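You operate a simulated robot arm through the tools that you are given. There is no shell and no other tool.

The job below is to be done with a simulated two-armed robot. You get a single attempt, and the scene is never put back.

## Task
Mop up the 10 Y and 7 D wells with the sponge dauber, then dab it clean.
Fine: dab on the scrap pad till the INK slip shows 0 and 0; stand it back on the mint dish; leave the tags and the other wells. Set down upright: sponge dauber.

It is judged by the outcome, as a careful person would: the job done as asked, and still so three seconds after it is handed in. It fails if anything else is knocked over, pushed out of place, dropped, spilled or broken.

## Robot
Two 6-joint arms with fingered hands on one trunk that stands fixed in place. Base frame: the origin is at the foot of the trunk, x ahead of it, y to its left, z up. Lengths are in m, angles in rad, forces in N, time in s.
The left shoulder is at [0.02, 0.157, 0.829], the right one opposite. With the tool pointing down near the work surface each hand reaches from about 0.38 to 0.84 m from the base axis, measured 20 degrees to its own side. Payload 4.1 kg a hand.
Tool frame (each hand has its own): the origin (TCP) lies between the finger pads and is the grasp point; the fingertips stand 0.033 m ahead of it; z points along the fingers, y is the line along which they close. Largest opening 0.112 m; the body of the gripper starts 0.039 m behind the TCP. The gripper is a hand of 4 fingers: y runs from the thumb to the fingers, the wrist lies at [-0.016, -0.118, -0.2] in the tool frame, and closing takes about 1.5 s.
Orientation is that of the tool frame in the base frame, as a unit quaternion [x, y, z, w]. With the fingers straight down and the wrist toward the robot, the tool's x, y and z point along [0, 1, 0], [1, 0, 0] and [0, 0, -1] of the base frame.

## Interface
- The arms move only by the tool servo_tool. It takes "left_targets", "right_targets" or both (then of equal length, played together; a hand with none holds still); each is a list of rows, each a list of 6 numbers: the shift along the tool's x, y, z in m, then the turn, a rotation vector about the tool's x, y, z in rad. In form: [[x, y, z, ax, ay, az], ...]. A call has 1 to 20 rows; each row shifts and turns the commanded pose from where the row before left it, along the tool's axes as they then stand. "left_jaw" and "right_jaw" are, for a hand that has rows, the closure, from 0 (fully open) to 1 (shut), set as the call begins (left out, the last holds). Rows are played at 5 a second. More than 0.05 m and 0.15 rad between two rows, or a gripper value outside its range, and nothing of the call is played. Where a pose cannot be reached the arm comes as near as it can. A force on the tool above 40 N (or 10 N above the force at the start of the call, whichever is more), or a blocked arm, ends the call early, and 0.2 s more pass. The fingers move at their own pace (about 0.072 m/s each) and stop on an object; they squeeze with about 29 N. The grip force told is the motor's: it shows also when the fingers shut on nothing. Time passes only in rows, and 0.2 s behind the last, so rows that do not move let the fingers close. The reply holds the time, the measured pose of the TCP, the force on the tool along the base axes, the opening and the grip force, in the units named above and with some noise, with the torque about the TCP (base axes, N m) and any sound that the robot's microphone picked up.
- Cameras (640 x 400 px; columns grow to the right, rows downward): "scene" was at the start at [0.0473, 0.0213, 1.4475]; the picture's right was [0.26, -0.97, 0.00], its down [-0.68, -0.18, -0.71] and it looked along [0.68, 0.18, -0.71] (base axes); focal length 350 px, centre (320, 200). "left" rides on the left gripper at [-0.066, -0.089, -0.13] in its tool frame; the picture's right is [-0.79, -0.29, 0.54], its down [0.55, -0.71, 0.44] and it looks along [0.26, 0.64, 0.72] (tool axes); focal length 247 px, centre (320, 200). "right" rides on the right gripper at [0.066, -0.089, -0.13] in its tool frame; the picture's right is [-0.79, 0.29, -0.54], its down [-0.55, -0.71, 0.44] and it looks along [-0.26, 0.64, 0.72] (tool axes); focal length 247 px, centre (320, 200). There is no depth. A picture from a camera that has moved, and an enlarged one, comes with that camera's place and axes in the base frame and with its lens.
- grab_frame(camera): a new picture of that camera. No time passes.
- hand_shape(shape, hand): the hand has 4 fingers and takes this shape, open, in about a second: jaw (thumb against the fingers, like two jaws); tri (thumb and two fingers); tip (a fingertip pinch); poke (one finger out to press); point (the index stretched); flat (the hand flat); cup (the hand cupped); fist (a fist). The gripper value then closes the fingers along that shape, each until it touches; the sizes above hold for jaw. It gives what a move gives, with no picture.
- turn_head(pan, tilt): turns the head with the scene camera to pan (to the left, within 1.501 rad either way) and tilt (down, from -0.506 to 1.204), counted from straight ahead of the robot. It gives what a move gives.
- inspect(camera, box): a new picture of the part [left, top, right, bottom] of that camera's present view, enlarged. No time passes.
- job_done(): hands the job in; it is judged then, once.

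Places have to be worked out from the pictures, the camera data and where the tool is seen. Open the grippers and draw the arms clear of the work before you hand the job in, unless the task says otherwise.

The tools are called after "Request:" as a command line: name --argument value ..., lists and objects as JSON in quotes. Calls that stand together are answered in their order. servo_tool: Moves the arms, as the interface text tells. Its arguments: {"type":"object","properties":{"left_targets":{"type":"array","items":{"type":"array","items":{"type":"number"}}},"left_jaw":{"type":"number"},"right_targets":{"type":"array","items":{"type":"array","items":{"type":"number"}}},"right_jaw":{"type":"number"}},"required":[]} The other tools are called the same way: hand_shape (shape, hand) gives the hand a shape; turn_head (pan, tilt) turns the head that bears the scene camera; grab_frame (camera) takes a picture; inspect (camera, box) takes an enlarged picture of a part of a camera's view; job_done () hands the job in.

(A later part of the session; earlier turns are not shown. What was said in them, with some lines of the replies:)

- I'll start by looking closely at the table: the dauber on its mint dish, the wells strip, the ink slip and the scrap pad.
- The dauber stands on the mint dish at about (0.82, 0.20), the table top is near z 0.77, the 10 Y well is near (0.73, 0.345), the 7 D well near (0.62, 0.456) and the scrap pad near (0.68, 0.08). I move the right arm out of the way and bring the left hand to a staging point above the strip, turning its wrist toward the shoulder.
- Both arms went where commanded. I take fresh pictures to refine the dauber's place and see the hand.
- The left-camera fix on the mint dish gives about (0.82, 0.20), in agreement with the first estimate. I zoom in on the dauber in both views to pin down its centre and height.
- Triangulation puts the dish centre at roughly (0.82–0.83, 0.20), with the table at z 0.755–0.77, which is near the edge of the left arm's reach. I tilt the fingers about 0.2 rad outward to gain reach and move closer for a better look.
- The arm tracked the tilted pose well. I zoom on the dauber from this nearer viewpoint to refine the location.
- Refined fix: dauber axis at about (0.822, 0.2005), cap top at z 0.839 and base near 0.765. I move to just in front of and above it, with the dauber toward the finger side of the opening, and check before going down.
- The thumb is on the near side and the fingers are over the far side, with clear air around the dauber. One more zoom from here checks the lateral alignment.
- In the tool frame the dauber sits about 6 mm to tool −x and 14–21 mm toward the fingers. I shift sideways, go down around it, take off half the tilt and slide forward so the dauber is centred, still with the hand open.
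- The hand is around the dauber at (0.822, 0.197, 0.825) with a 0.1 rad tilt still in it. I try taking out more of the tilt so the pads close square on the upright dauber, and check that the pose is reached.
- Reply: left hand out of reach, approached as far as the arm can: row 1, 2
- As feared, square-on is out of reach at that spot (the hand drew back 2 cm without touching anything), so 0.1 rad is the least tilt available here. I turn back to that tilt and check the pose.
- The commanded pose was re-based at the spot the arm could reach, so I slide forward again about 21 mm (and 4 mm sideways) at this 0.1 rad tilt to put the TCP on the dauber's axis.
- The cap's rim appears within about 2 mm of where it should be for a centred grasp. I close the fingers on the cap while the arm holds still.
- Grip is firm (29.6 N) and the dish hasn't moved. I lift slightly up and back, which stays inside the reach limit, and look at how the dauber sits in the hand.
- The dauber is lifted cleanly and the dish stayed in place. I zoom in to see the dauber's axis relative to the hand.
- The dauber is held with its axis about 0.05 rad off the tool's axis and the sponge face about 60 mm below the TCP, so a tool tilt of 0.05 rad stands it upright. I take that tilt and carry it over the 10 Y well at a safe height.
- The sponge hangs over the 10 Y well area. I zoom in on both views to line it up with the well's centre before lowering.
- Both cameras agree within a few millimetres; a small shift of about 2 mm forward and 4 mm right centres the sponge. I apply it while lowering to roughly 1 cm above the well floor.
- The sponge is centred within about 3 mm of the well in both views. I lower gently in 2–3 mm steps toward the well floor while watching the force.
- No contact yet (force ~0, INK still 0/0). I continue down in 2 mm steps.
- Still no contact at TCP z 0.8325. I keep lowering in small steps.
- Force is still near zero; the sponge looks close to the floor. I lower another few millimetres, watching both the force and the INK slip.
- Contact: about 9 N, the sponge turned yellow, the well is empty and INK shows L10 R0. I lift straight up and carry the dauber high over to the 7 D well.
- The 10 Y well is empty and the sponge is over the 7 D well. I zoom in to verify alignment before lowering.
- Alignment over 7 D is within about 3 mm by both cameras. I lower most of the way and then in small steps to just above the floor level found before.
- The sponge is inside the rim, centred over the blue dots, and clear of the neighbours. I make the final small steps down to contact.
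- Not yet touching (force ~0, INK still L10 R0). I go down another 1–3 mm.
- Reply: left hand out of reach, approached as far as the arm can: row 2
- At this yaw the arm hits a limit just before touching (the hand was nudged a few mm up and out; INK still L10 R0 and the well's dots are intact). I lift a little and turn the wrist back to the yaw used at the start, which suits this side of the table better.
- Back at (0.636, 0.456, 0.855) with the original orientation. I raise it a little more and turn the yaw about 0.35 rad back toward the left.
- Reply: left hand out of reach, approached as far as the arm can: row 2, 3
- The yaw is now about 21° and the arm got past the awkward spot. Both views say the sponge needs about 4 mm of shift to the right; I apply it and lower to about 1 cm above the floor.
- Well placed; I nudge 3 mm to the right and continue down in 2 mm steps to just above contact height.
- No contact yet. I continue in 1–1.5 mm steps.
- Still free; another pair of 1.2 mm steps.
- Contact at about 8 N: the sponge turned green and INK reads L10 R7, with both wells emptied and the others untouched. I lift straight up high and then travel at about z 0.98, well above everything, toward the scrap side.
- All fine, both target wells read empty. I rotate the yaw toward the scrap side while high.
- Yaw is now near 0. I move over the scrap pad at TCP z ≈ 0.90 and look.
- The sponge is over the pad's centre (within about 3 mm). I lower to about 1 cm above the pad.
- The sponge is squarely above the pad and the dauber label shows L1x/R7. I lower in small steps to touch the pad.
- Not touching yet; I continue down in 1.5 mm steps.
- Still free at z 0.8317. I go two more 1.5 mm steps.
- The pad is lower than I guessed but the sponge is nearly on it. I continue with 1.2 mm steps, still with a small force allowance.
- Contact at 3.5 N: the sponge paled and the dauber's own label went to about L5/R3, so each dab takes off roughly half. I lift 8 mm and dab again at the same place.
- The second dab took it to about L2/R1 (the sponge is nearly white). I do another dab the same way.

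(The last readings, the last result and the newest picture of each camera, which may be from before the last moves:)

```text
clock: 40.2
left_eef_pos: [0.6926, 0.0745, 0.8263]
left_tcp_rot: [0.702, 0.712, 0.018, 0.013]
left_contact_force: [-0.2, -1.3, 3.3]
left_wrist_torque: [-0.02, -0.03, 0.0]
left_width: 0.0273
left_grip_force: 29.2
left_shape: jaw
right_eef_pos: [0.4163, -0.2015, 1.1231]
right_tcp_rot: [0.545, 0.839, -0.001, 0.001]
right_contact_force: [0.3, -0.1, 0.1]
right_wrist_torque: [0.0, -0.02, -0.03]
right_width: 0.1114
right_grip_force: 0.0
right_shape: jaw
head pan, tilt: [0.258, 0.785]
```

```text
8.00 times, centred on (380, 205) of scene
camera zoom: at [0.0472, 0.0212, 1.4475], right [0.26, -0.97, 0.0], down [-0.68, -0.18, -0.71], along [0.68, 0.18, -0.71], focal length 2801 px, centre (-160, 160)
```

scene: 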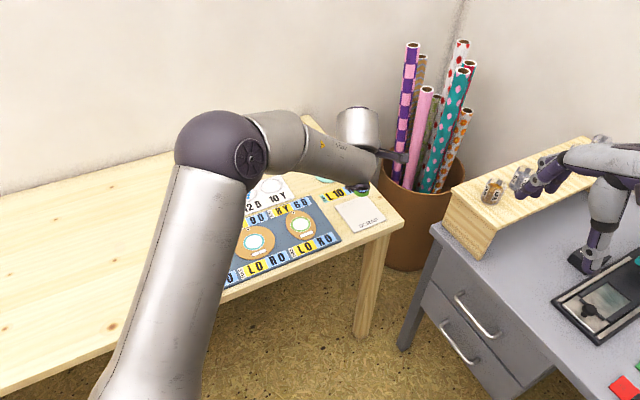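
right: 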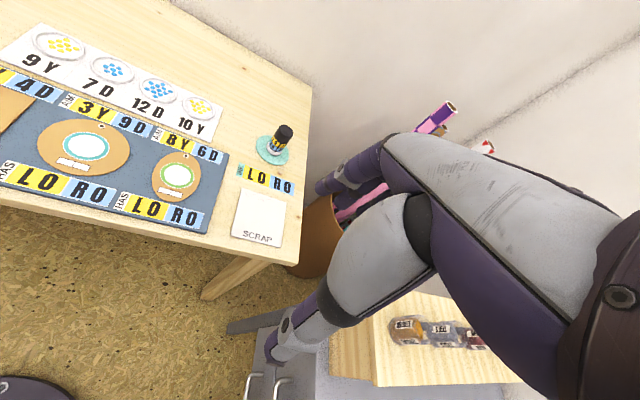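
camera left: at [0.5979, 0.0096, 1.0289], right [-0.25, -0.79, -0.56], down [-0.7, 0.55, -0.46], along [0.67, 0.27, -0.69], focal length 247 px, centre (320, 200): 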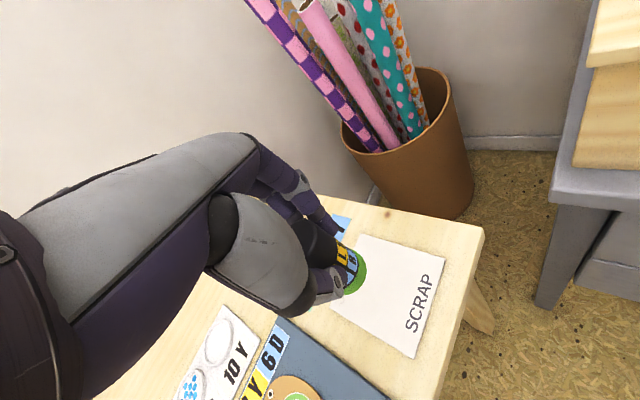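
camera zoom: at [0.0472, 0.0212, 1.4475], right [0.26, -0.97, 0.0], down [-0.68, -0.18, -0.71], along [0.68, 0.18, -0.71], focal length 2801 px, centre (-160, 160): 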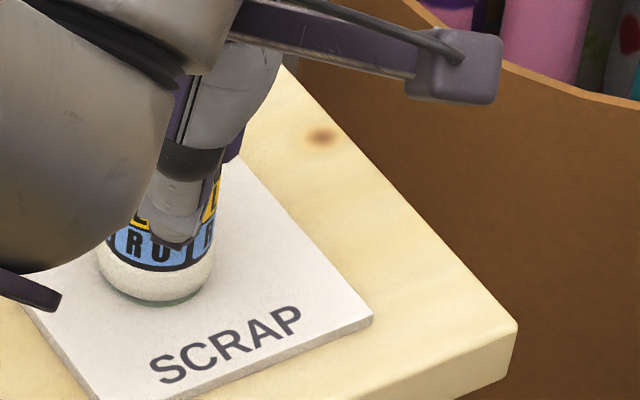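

Now the label reads about L1/R0. One more dab should finish; I do it and then check the label.

Request:
servo_tool --left_targets '[[0, 0.0002, -0.004, 0, 0, 0], [0, 0.0002, -0.004, 0, 0, 0], [0, 0, 0, 0, 0, 0], [0, -0.0002, 0.004, 0, 0, 0], [0, -0.0002, 0.004, 0, 0, 0], [0, 0, 0, 0, 0, 0]]'

Request:
inspect --camera "left" --box '[310, 220, 410, 310]'

```text
clock: 41.6
left_eef_pos: [0.6934, 0.0755, 0.8261]
left_tcp_rot: [0.703, 0.711, 0.018, 0.013]
left_contact_force: [-1.5, -1.0, 3.7]
left_wrist_torque: [0.0, -0.01, -0.01]
left_width: 0.0271
left_grip_force: 29.4
left_shape: jaw
right_eef_pos: [0.416, -0.2015, 1.122]
right_tcp_rot: [0.546, 0.838, 0.0, 0.0]
right_contact_force: [-0.1, 0.8, 0.0]
right_wrist_torque: [-0.04, 0.0, 0.0]
right_width: 0.112
right_grip_force: 0.0
right_shape: jaw
head pan, tilt: [0.258, 0.785]
```

```text
4.44 times, centred on (360, 265) of left
camera zoom: at [0.5984, 0.0087, 0.9518], right [-0.25, -0.79, -0.56], down [-0.7, 0.55, -0.46], along [0.67, 0.27, -0.69], focal length 1098 px, centre (142, -89)
```

zoom: 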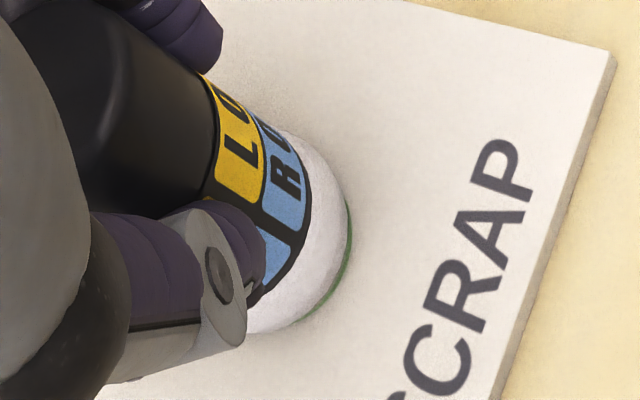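

The label now reads L0/R0 and the sponge is white again. I lift off the pad and check the INK slip itself.

Request:
servo_tool --left_targets '[[0, 0.0003, -0.006, 0, 0, 0], [0.0002, 0.0012, -0.03, 0, 0, 0], [0.0002, 0.0012, -0.03, 0, 0, 0], [0, 0, 0, 0, 0, 0]]'

Request:
grab_frame --camera "left"

Request:
grab_frame --camera "scene"

```text
clock: 42.6
left_eef_pos: [0.6929, 0.0759, 0.8918]
left_tcp_rot: [0.703, 0.711, 0.017, 0.012]
left_contact_force: [0.1, -0.3, -0.3]
left_wrist_torque: [0.04, -0.01, 0.02]
left_width: 0.0273
left_grip_force: 29.0
left_shape: jaw
right_eef_pos: [0.4164, -0.2006, 1.123]
right_tcp_rot: [0.546, 0.838, 0.0, 0.001]
right_contact_force: [-0.9, -0.8, 0.6]
right_wrist_torque: [-0.03, 0.01, -0.01]
right_width: 0.1116
right_grip_force: 0.1
right_shape: jaw
head pan, tilt: [0.258, 0.785]
```

```text
taken
camera left: at [0.598, 0.009, 1.0177], right [-0.25, -0.79, -0.56], down [-0.7, 0.55, -0.46], along [0.67, 0.27, -0.69], focal length 247 px, centre (320, 200)
```

left: 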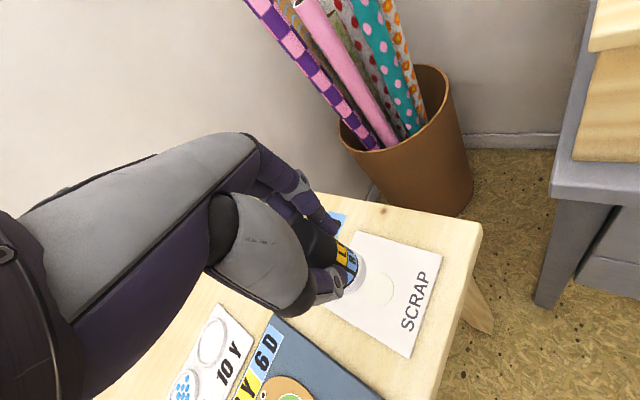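

```text
taken
```

scene: 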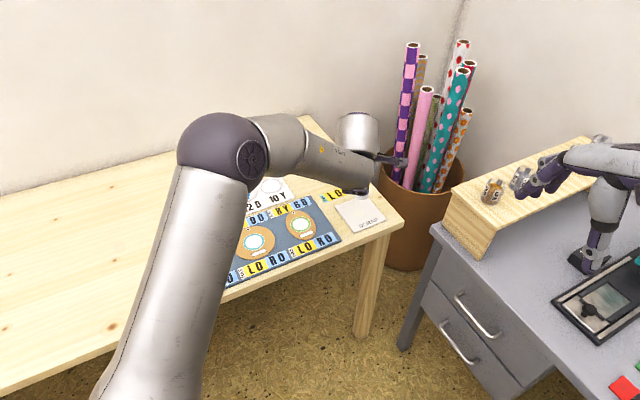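

The scrap pad shows only a faint mark and the slip begins "L0". I carry the clean dauber back toward the mint dish, restoring the yaw and tilt used at the pick-up, then verify the INK slip from there.

Request:
servo_tool --left_targets '[[0.0304, 0.0131, -0.0068, 0, 0, 0], [0.0304, 0.0131, -0.0068, 0, 0, 0], [0.0304, 0.0131, -0.0068, 0, 0, 0], [0.0304, 0.0131, -0.0068, 0, 0, 0], [0, 0, 0, -0.06, 0, -0.055], [0, 0, 0, 0, 0, 0]]'

Request:
grab_frame --camera "left"

Request:
inspect --camera "scene" --box '[240, 100, 420, 230]'

```text
clock: 44.0
left_eef_pos: [0.7417, 0.1966, 0.9219]
left_tcp_rot: [0.682, 0.73, 0.038, 0.034]
left_contact_force: [0.3, 0.2, -1.3]
left_wrist_torque: [0.01, 0.01, -0.01]
left_width: 0.0277
left_grip_force: 29.4
left_shape: jaw
right_eef_pos: [0.4176, -0.201, 1.122]
right_tcp_rot: [0.545, 0.838, -0.001, 0.0]
right_contact_force: [-0.5, -0.1, -0.1]
right_wrist_torque: [-0.01, 0.04, -0.02]
right_width: 0.1121
right_grip_force: 0.0
right_shape: jaw
head pan, tilt: [0.258, 0.785]
```

```text
taken
camera left: at [0.6441, 0.125, 1.0422], right [-0.18, -0.8, -0.57], down [-0.7, 0.51, -0.5], along [0.69, 0.31, -0.65], focal length 247 px, centre (320, 200)
```

left: 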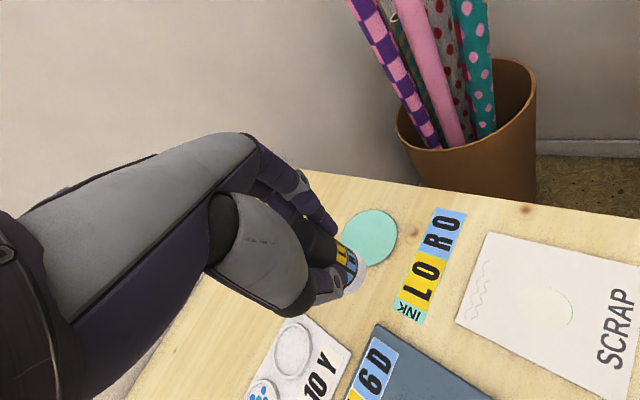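

```text
3.08 times, centred on (330, 165) of scene
camera zoom: at [0.0474, 0.0212, 1.4475], right [0.26, -0.97, 0.0], down [-0.68, -0.18, -0.71], along [0.68, 0.18, -0.71], focal length 1077 px, centre (289, 308)
```

zoom: 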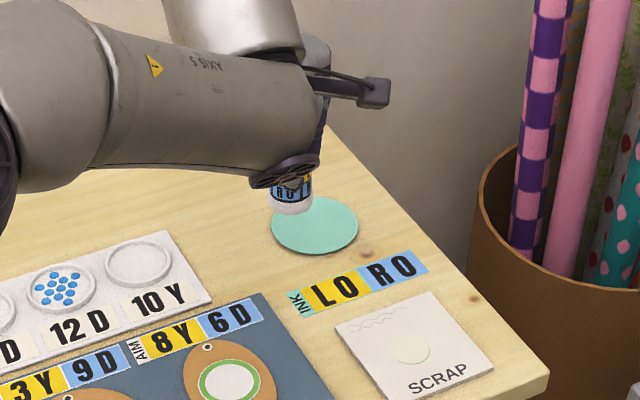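

INK clearly shows L0 R0. I now approach the dish, stopping a few centimetres above and in front of its centre.

Request:
servo_tool --left_targets '[[-0.0011, 0.0246, 0.0211, 0, 0, 0], [-0.0011, 0.0246, 0.0211, 0, 0, 0], [0, 0, 0, 0, 0, 0]]'

Request:
inspect --camera "left" --box '[270, 180, 430, 320]'

Request:
inspect --camera "scene" --box '[290, 120, 380, 200]'

```text
clock: 44.8
left_eef_pos: [0.7944, 0.1975, 0.8845]
left_tcp_rot: [0.681, 0.73, 0.038, 0.034]
left_contact_force: [-0.3, 0.3, 0.2]
left_wrist_torque: [0.02, 0.0, 0.01]
left_width: 0.0274
left_grip_force: 29.4
left_shape: jaw
right_eef_pos: [0.4165, -0.2009, 1.1229]
right_tcp_rot: [0.545, 0.838, 0.0, 0.0]
right_contact_force: [-0.7, 0.4, -0.5]
right_wrist_torque: [-0.02, 0.01, 0.01]
right_width: 0.1116
right_grip_force: 0.0
right_shape: jaw
head pan, tilt: [0.258, 0.785]
```

```text
2.86 times, centred on (350, 250) of left
camera zoom: at [0.697, 0.1266, 1.0053], right [-0.18, -0.8, -0.57], down [-0.7, 0.51, -0.5], along [0.69, 0.31, -0.65], focal length 706 px, centre (234, 57)
```

zoom: 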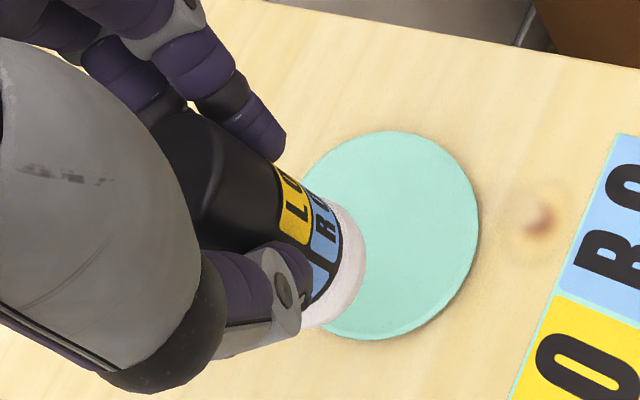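

```text
5.00 times, centred on (335, 160) of scene
camera zoom: at [0.0472, 0.0213, 1.4475], right [0.26, -0.97, 0.0], down [-0.68, -0.18, -0.71], along [0.68, 0.18, -0.71], focal length 1750 px, centre (245, 400)
```

zoom: 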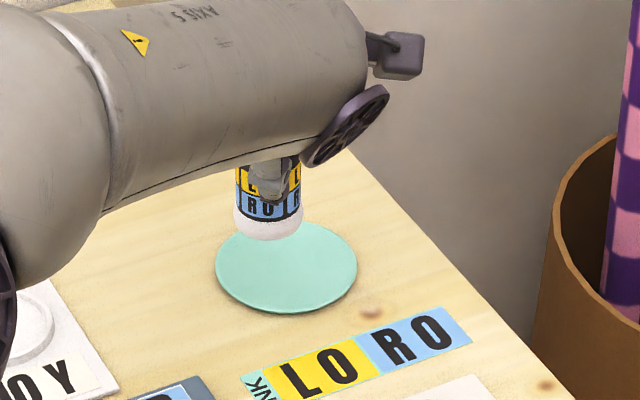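

Both views say the sponge must still go about 31 mm forward and 3–4 mm right to be over the dish centre. I move forward and down in the reachable diagonal, to about 1 cm above the dish.

Request:
servo_tool --left_targets '[[-0.0012, 0.0052, 0.0153, 0, 0, 0], [-0.0012, 0.0052, 0.0153, 0, 0, 0], [-0.0009, 0.0039, 0.0105, 0, 0, 0], [-0.0009, 0.0039, 0.0105, 0, 0, 0], [0, 0, 0, 0, 0, 0]]'

Request:
inspect --camera "left" --box '[270, 180, 430, 320]'

Request:
inspect --camera "scene" --box '[290, 120, 380, 200]'

```text
clock: 46.0
left_eef_pos: [0.8193, 0.1961, 0.8352]
left_tcp_rot: [0.681, 0.73, 0.039, 0.034]
left_contact_force: [0.8, 0.3, -0.6]
left_wrist_torque: [-0.01, 0.0, 0.02]
left_width: 0.0275
left_grip_force: 29.4
left_shape: jaw
right_eef_pos: [0.4153, -0.2021, 1.1219]
right_tcp_rot: [0.545, 0.839, 0.0, 0.0]
right_contact_force: [0.3, -0.3, -1.0]
right_wrist_torque: [-0.02, -0.01, 0.01]
right_width: 0.1116
right_grip_force: 0.1
right_shape: jaw
head pan, tilt: [0.258, 0.785]
```

```text
2.86 times, centred on (350, 250) of left
camera zoom: at [0.721, 0.1239, 0.9559], right [-0.18, -0.8, -0.57], down [-0.7, 0.51, -0.5], along [0.69, 0.31, -0.65], focal length 706 px, centre (234, 57)
```

zoom: 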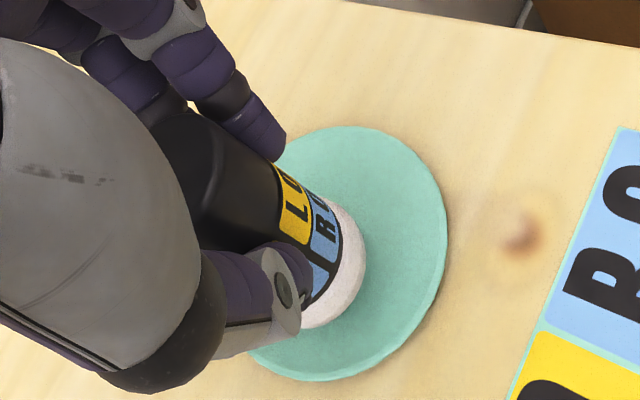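

```text
5.00 times, centred on (335, 160) of scene
camera zoom: at [0.0473, 0.0213, 1.4475], right [0.26, -0.97, 0.0], down [-0.68, -0.18, -0.71], along [0.68, 0.18, -0.71], focal length 1750 px, centre (245, 400)
```

zoom: 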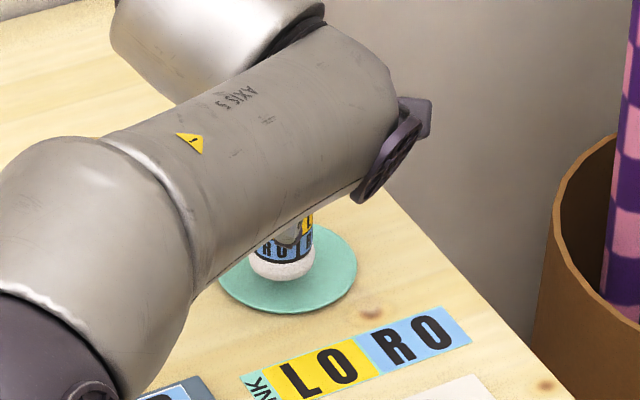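

The sponge is now over the dish, close to its centre. I lower in small steps until it touches.

Request:
servo_tool --left_targets '[[0, -0.0002, 0.002, 0, 0, 0], [0, -0.0002, 0.002, 0, 0, 0], [0, -0.0002, 0.002, 0, 0, 0], [0, 0, 0, 0, 0, 0]]'

Request:
inspect --camera "scene" --box '[290, 120, 380, 200]'

```text
clock: 47.0
left_eef_pos: [0.8184, 0.1961, 0.8296]
left_tcp_rot: [0.682, 0.73, 0.039, 0.034]
left_contact_force: [-0.4, 0.3, -0.5]
left_wrist_torque: [0.02, -0.01, 0.0]
left_width: 0.0276
left_grip_force: 28.4
left_shape: jaw
right_eef_pos: [0.4172, -0.2009, 1.1225]
right_tcp_rot: [0.544, 0.839, -0.001, 0.0]
right_contact_force: [0.7, 0.3, 0.0]
right_wrist_torque: [0.0, 0.0, 0.03]
right_width: 0.1118
right_grip_force: 0.0
right_shape: jaw
head pan, tilt: [0.258, 0.785]
```

```text
5.00 times, centred on (335, 160) of scene
camera zoom: at [0.0473, 0.0213, 1.4475], right [0.26, -0.97, 0.0], down [-0.68, -0.18, -0.71], along [0.68, 0.18, -0.71], focal length 1750 px, centre (245, 400)
```

zoom: 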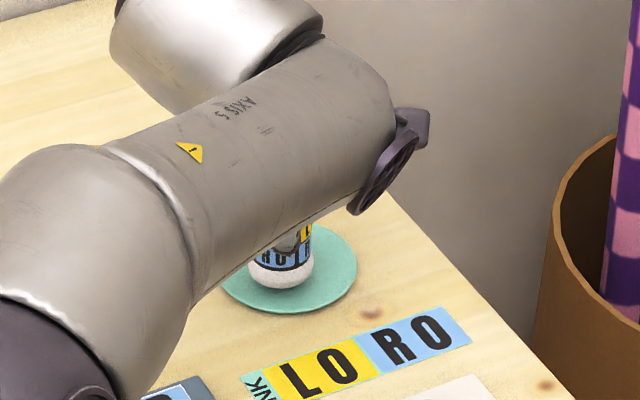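

Not touching yet at z 0.8296. I continue with 1.2 mm steps.

Request:
servo_tool --left_targets '[[0, -0.0001, 0.0012, 0, 0, 0], [0, -0.0001, 0.0012, 0, 0, 0], [0, -0.0001, 0.0012, 0, 0, 0], [0, 0, 0, 0, 0, 0]]'

Request:
inspect --camera "scene" --box '[290, 120, 380, 200]'

```text
clock: 48.0
left_eef_pos: [0.8193, 0.197, 0.825]
left_tcp_rot: [0.682, 0.73, 0.038, 0.034]
left_contact_force: [0.0, 0.0, -0.7]
left_wrist_torque: [-0.03, -0.02, 0.04]
left_width: 0.0272
left_grip_force: 29.2
left_shape: jaw
right_eef_pos: [0.4173, -0.2022, 1.1225]
right_tcp_rot: [0.545, 0.838, 0.0, 0.0]
right_contact_force: [0.5, 0.0, 0.2]
right_wrist_torque: [-0.03, 0.0, 0.02]
right_width: 0.1118
right_grip_force: 0.1
right_shape: jaw
head pan, tilt: [0.258, 0.785]
```

```text
5.00 times, centred on (335, 160) of scene
camera zoom: at [0.0474, 0.0213, 1.4475], right [0.26, -0.97, 0.0], down [-0.68, -0.18, -0.71], along [0.68, 0.18, -0.71], focal length 1750 px, centre (245, 400)
```

zoom: 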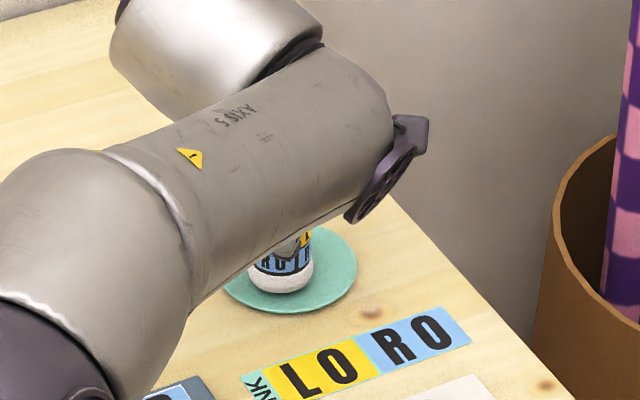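

Still hanging just above the dish. Two more 1 mm steps.

Request:
servo_tool --left_targets '[[0, -0.0001, 0.001, 0, 0, 0], [0, -0.0001, 0.001, 0, 0, 0], [0, 0, 0, 0, 0, 0]]'

Request:
inspect --camera "left" --box '[270, 180, 430, 320]'

```text
clock: 48.8
left_eef_pos: [0.8198, 0.1953, 0.8244]
left_tcp_rot: [0.682, 0.73, 0.038, 0.034]
left_contact_force: [-0.6, -0.1, 0.0]
left_wrist_torque: [0.03, 0.01, 0.0]
left_width: 0.0275
left_grip_force: 29.1
left_shape: jaw
right_eef_pos: [0.4172, -0.2014, 1.1227]
right_tcp_rot: [0.546, 0.838, 0.0, 0.0]
right_contact_force: [0.1, 0.3, 0.2]
right_wrist_torque: [0.03, -0.01, 0.03]
right_width: 0.1117
right_grip_force: 0.1
right_shape: jaw
head pan, tilt: [0.258, 0.785]
```

```text
2.86 times, centred on (350, 250) of left
camera zoom: at [0.7212, 0.1246, 0.9441], right [-0.18, -0.8, -0.57], down [-0.7, 0.51, -0.5], along [0.69, 0.31, -0.65], focal length 706 px, centre (234, 57)
```

zoom: 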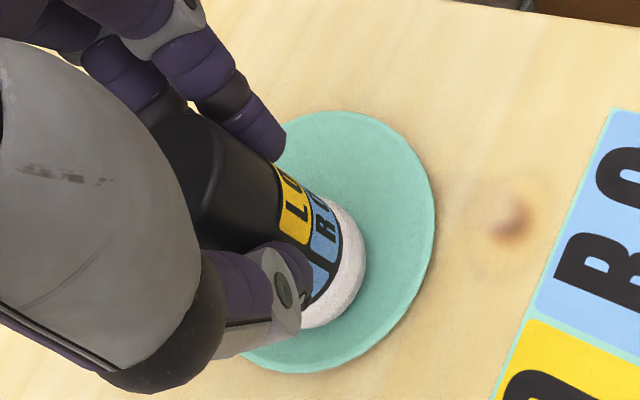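

Still no measurable contact; I continue down with 1 mm steps.

Request:
servo_tool --left_targets '[[0, -0.0001, 0.001, 0, 0, 0], [0, -0.0001, 0.001, 0, 0, 0], [0, 0, 0, 0, 0, 0]]'

Request:
inspect --camera "scene" --box '[310, 150, 360, 190]'

```text
clock: 49.6
left_eef_pos: [0.8192, 0.1956, 0.822]
left_tcp_rot: [0.681, 0.73, 0.038, 0.035]
left_contact_force: [-0.5, -1.5, 4.2]
left_wrist_torque: [0.0, -0.01, 0.0]
left_width: 0.0275
left_grip_force: 28.9
left_shape: jaw
right_eef_pos: [0.4167, -0.2002, 1.1216]
right_tcp_rot: [0.545, 0.838, 0.0, 0.0]
right_contact_force: [1.0, 0.3, -0.1]
right_wrist_torque: [0.03, -0.02, -0.01]
right_width: 0.1117
right_grip_force: 0.0
right_shape: jaw
head pan, tilt: [0.258, 0.785]
```

```text
10.00 times, centred on (335, 170) of scene
camera zoom: at [0.0472, 0.0212, 1.4475], right [0.26, -0.97, 0.0], down [-0.68, -0.18, -0.71], along [0.68, 0.18, -0.71], focal length 3501 px, centre (170, 500)
```

zoom: 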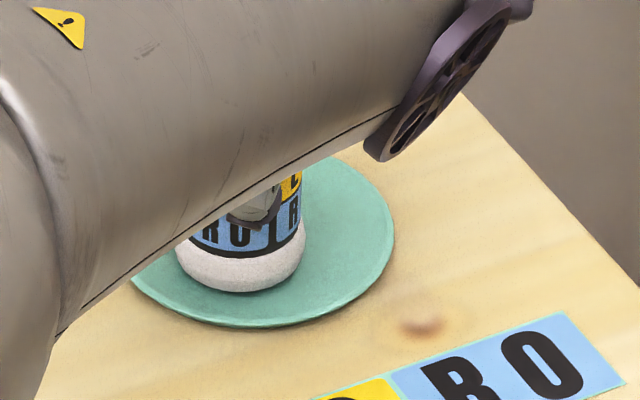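

Contact at 4 N: the dauber stands on the dish, about 6 mm left and 5 mm short of its centre. I lift 4 mm, nudge it 5 mm right and 2 mm forward, and set it down again.

Request:
servo_tool --left_targets '[[0, 0.0004, -0.004, 0, 0, 0], [-0.0025, 0.001, 0.0001, 0, 0, 0], [-0.0025, 0.001, 0.0001, 0, 0, 0], [0, -0.0002, 0.002, 0, 0, 0], [0, -0.0002, 0.0018, 0, 0, 0], [0, 0, 0, 0, 0, 0]]'

Request:
inspect --camera "scene" --box '[310, 150, 360, 190]'

Request:
inspect --camera "left" --box '[270, 180, 430, 320]'

```text
clock: 51.0
left_eef_pos: [0.8221, 0.1911, 0.8228]
left_tcp_rot: [0.682, 0.729, 0.039, 0.035]
left_contact_force: [-0.5, -1.3, 3.2]
left_wrist_torque: [0.03, -0.04, 0.02]
left_width: 0.0278
left_grip_force: 29.0
left_shape: jaw
right_eef_pos: [0.4164, -0.2027, 1.1215]
right_tcp_rot: [0.546, 0.838, 0.0, 0.0]
right_contact_force: [-0.7, 0.0, 0.2]
right_wrist_torque: [-0.01, -0.01, 0.02]
right_width: 0.1117
right_grip_force: 0.2
right_shape: jaw
head pan, tilt: [0.258, 0.785]
```

```text
10.00 times, centred on (335, 170) of scene
camera zoom: at [0.0472, 0.0212, 1.4475], right [0.26, -0.97, 0.0], down [-0.68, -0.18, -0.71], along [0.68, 0.18, -0.71], focal length 3501 px, centre (170, 500)
```

zoom: 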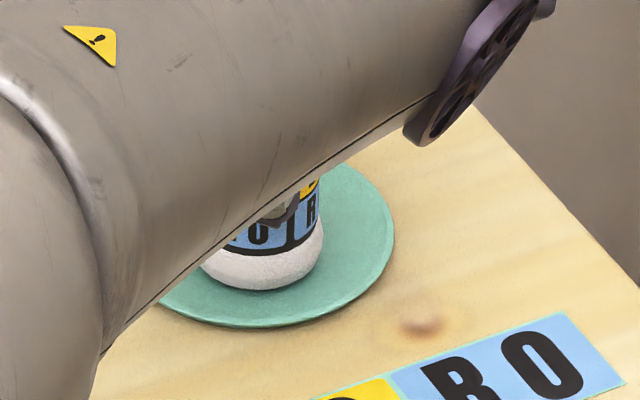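

```text
2.86 times, centred on (350, 250) of left
camera zoom: at [0.7237, 0.1197, 0.9429], right [-0.17, -0.8, -0.57], down [-0.7, 0.51, -0.51], along [0.69, 0.31, -0.65], focal length 706 px, centre (234, 57)
```

zoom: 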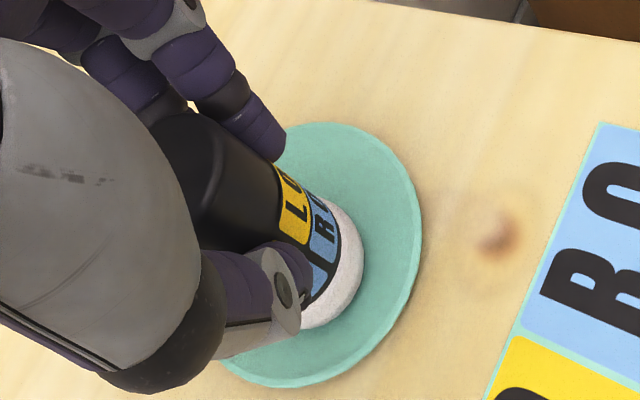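

The dauber stands centred on the dish with light contact. I open the fingers partway and let it settle.

Request:
servo_tool --left_targets '[[0, 0, 0, 0, 0, 0], [0, 0, 0, 0, 0, 0], [0, 0, 0, 0, 0, 0], [0, 0, 0, 0, 0, 0], [0, 0, 0, 0, 0, 0]]' --left_jaw 0.5

Request:
inspect --camera "left" --box '[240, 150, 420, 330]'

Request:
inspect --camera "scene" --box '[310, 150, 360, 190]'

```text
clock: 52.2
left_eef_pos: [0.821, 0.1912, 0.8218]
left_tcp_rot: [0.682, 0.73, 0.039, 0.034]
left_contact_force: [0.5, -0.9, -0.7]
left_wrist_torque: [0.01, -0.02, -0.02]
left_width: 0.0557
left_grip_force: 0.0
left_shape: jaw
right_eef_pos: [0.417, -0.2012, 1.122]
right_tcp_rot: [0.545, 0.839, 0.0, 0.0]
right_contact_force: [0.6, 1.2, 0.0]
right_wrist_torque: [-0.03, 0.0, -0.03]
right_width: 0.1119
right_grip_force: 0.1
right_shape: jaw
head pan, tilt: [0.258, 0.785]
```

```text
2.22 times, centred on (330, 240) of left
camera zoom: at [0.7237, 0.1199, 0.9424], right [-0.18, -0.8, -0.57], down [-0.7, 0.51, -0.5], along [0.69, 0.31, -0.65], focal length 549 px, centre (298, 111)
```

zoom: 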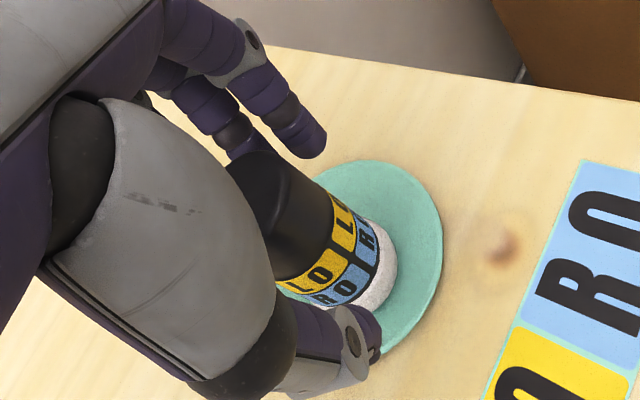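

```text
10.00 times, centred on (335, 170) of scene
camera zoom: at [0.0473, 0.0213, 1.4475], right [0.26, -0.97, 0.0], down [-0.68, -0.18, -0.71], along [0.68, 0.18, -0.71], focal length 3501 px, centre (170, 500)
```

zoom: 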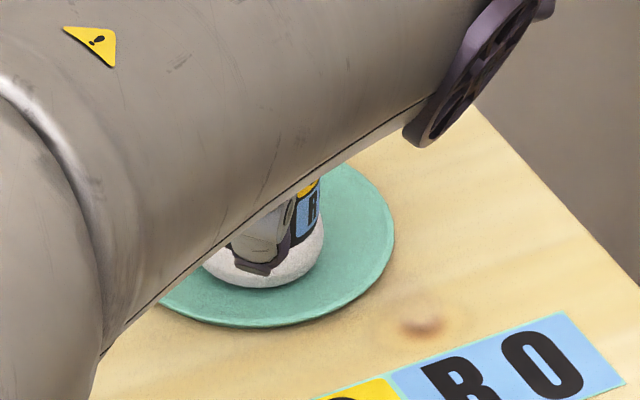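

The dauber is released and standing upright. I open the hand fully before withdrawing.

Request:
servo_tool --left_targets '[[0, 0, 0, 0, 0, 0], [0, 0, 0, 0, 0, 0], [0, 0, 0, 0, 0, 0], [0, 0, 0, 0, 0, 0], [0, 0, 0, 0, 0, 0]]' --left_jaw 0.0

Request:
inspect --camera "left" --box '[240, 150, 420, 330]'

```text
clock: 53.4
left_eef_pos: [0.8211, 0.191, 0.8223]
left_tcp_rot: [0.682, 0.73, 0.039, 0.034]
left_contact_force: [0.1, 0.2, -0.1]
left_wrist_torque: [0.01, -0.03, -0.01]
left_width: 0.1114
left_grip_force: 0.1
left_shape: jaw
right_eef_pos: [0.417, -0.2003, 1.1221]
right_tcp_rot: [0.546, 0.838, 0.0, 0.0]
right_contact_force: [0.9, 1.0, 0.0]
right_wrist_torque: [-0.01, -0.02, 0.04]
right_width: 0.1121
right_grip_force: 0.1
right_shape: jaw
head pan, tilt: [0.258, 0.785]
```

```text
2.22 times, centred on (330, 240) of left
camera zoom: at [0.7237, 0.1199, 0.9423], right [-0.18, -0.8, -0.57], down [-0.7, 0.51, -0.5], along [0.69, 0.31, -0.65], focal length 549 px, centre (298, 111)
```

zoom: 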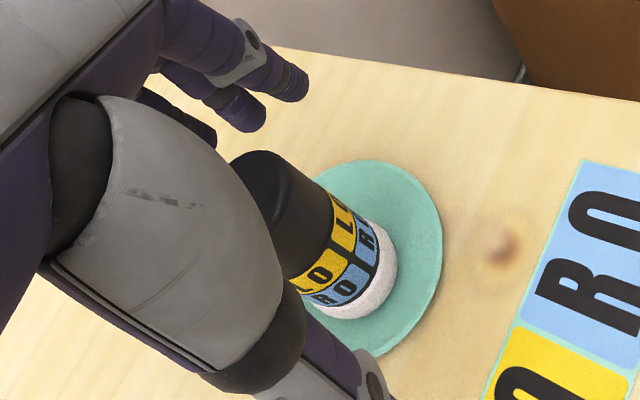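

The dauber stands on its own, with free space all round inside the open hand. I withdraw: a little back, then up with added tilt, following the reverse of the approach.

Request:
servo_tool --left_targets '[[0, -0.0075, -0.0008, 0, 0, 0], [0, -0.0075, -0.0008, 0, 0, 0], [0, 0.0015, -0.0149, 0, 0, 0], [0, 0, 0, -0.05, 0, 0], [0, 0, 0, -0.05, 0, 0], [0, 0.006, -0.0294, 0, 0, 0], [0, 0.006, -0.0294, 0, 0, 0], [0, 0, 0, 0, 0, 0]]'

Request:
grab_frame --camera "left"

Request:
inspect --camera "scene" --box '[280, 110, 380, 200]'

```text
clock: 55.2
left_eef_pos: [0.8069, 0.1899, 0.898]
left_tcp_rot: [0.679, 0.727, 0.075, 0.068]
left_contact_force: [-0.2, -0.4, 0.8]
left_wrist_torque: [-0.01, 0.01, 0.04]
left_width: 0.1116
left_grip_force: 0.0
left_shape: jaw
right_eef_pos: [0.4173, -0.2005, 1.1225]
right_tcp_rot: [0.545, 0.838, 0.0, 0.0]
right_contact_force: [-0.1, -0.4, -0.1]
right_wrist_torque: [-0.01, 0.04, 0.03]
right_width: 0.1117
right_grip_force: 0.0
right_shape: jaw
head pan, tilt: [0.258, 0.785]
```

```text
taken
camera left: at [0.697, 0.1177, 1.0071], right [-0.12, -0.8, -0.59], down [-0.64, 0.51, -0.57], along [0.76, 0.31, -0.58], focal length 247 px, centre (320, 200)
```

left: 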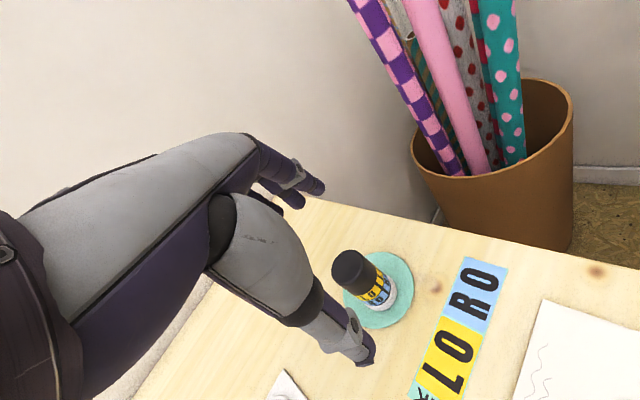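

```text
4.44 times, centred on (330, 155) of scene
camera zoom: at [0.0474, 0.0213, 1.4475], right [0.26, -0.97, 0.0], down [-0.68, -0.18, -0.71], along [0.68, 0.18, -0.71], focal length 1556 px, centre (276, 400)
```

zoom: 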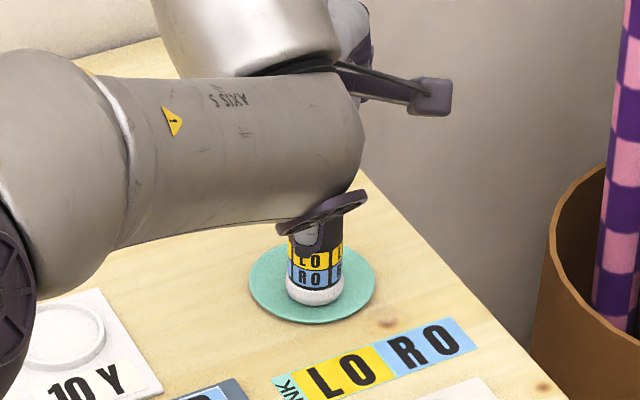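

The hand is clear of the dauber, which stands upright on the dish. I draw the arm back and up, level the hand and restore its initial yaw.

Request:
servo_tool --left_targets '[[0.0139, -0.0247, -0.0217, 0, 0, 0], [0.0139, -0.0247, -0.0217, 0, 0, 0], [0.0139, -0.0247, -0.0217, 0, 0, 0], [0.0139, -0.0247, -0.0217, 0, 0, 0], [0.0139, -0.0247, -0.0217, 0, 0, 0], [0, 0, 0, 0.1, 0, 0], [0, 0, 0, 0.1, 0, 0], [0, 0, 0, 0, 0, -0.117], [0, 0, 0, 0, 0, -0.117], [0, 0, 0, 0, 0, -0.117], [0, 0, 0, 0, 0, 0]]'

Request:
grab_frame --camera "scene"

```text
clock: 57.6
left_eef_pos: [0.6581, 0.2495, 0.979]
left_tcp_rot: [0.544, 0.839, 0.002, 0.0]
left_contact_force: [0.4, -0.1, 0.6]
left_wrist_torque: [-0.01, 0.0, 0.01]
left_width: 0.1119
left_grip_force: 0.1
left_shape: jaw
right_eef_pos: [0.4171, -0.2016, 1.1218]
right_tcp_rot: [0.545, 0.839, -0.001, 0.001]
right_contact_force: [0.3, -0.4, 0.3]
right_wrist_torque: [-0.04, 0.03, 0.04]
right_width: 0.1116
right_grip_force: 0.1
right_shape: jaw
head pan, tilt: [0.258, 0.785]
```

```text
taken
```

scene: 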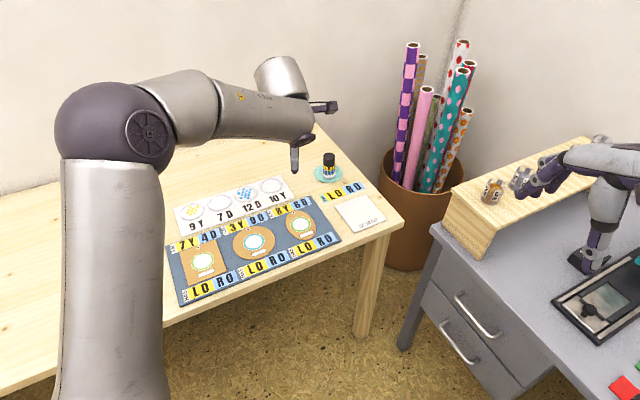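

The dauber stands on the dish and the scene looks in order. I bring the left hand back to its starting place and do a final check.

Request:
servo_tool --left_targets '[[0.0361, -0.0142, -0.0076, 0, 0, 0], [0.0361, -0.0142, -0.0076, 0, 0, 0], [0.0361, -0.0142, -0.0076, 0, 0, 0], [0.0361, -0.0142, -0.0076, 0, 0, 0], [0.0361, -0.0142, -0.0076, 0, 0, 0], [0.0361, -0.0142, -0.0076, 0, 0, 0], [0.0361, -0.0142, -0.0076, 0, 0, 0], [0.0361, -0.0142, -0.0076, 0, 0, 0], [0, 0, 0, 0, 0, 0]]'

Request:
inspect --camera "scene" --box '[160, 140, 400, 310]'

Request:
inspect --camera "scene" --box '[300, 140, 400, 230]'

Request:
grab_frame --camera "scene"

```text
clock: 59.6
left_eef_pos: [0.4367, 0.4679, 1.0401]
left_tcp_rot: [0.545, 0.839, 0.002, 0.0]
left_contact_force: [0.3, 0.2, -0.5]
left_wrist_torque: [0.01, 0.02, -0.02]
left_width: 0.1116
left_grip_force: 0.2
left_shape: jaw
right_eef_pos: [0.4164, -0.2008, 1.1226]
right_tcp_rot: [0.546, 0.838, 0.001, 0.0]
right_contact_force: [-1.2, 0.5, -0.1]
right_wrist_torque: [0.0, 0.0, -0.04]
right_width: 0.1118
right_grip_force: 0.0
right_shape: jaw
head pan, tilt: [0.258, 0.785]
```

```text
2.35 times, centred on (280, 225) of scene
camera zoom: at [0.0474, 0.0212, 1.4475], right [0.26, -0.97, 0.0], down [-0.68, -0.18, -0.71], along [0.68, 0.18, -0.71], focal length 824 px, centre (414, 141)
```

zoom: 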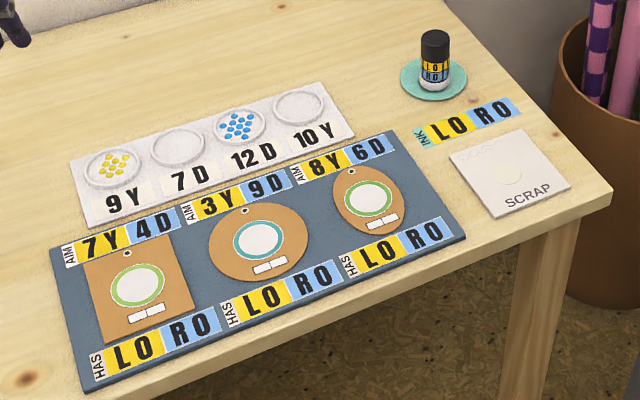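

```text
4.44 times, centred on (350, 185) of scene
camera zoom: at [0.0474, 0.0212, 1.4475], right [0.26, -0.97, 0.0], down [-0.68, -0.18, -0.71], along [0.68, 0.18, -0.71], focal length 1556 px, centre (187, 267)
```

zoom: 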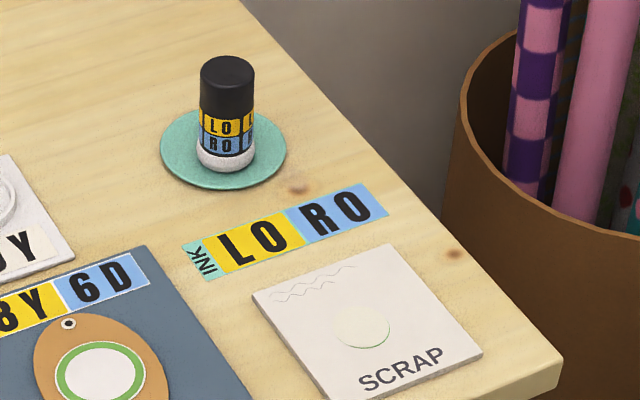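

```text
taken
```

scene: 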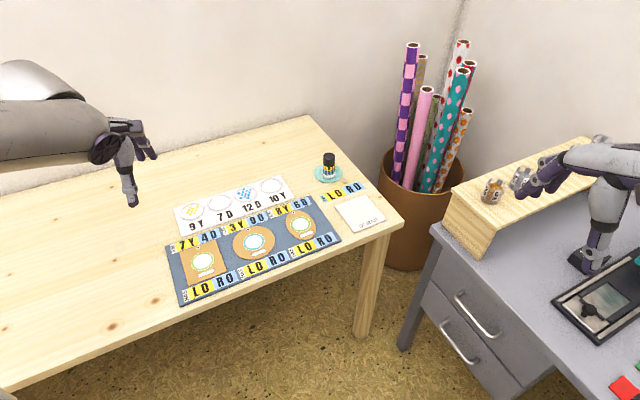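

The 10 Y and 7 D wells are empty, and 9 Y, 12 D and all the tags (HAS 0/0) are untouched. INK shows 0 and 0, the clean dauber stands upright on the mint dish, and both arms are clear with open hands. I hand the job in.

Request:
job_done

```text
The job is handed in.
```

The 10 Y and 7 D wells are mopped empty and the dauber is clean. It took four dabs on the scrap pad before the INK slip read 0 and 0.

The dauber is back on the mint dish, upright and within a few millimetres of the centre. In the last picture the 9 Y and 12 D wells still have their dots. The tags all read 0 and 0 as before, and nothing on the table has moved.

On the first try at 7 D the left arm reached its limit just above the well and the hand shifted about 1 cm. I saw no contact. I lifted it, turned the wrist and went in again without trouble.

Both hands are open and clear of the work.
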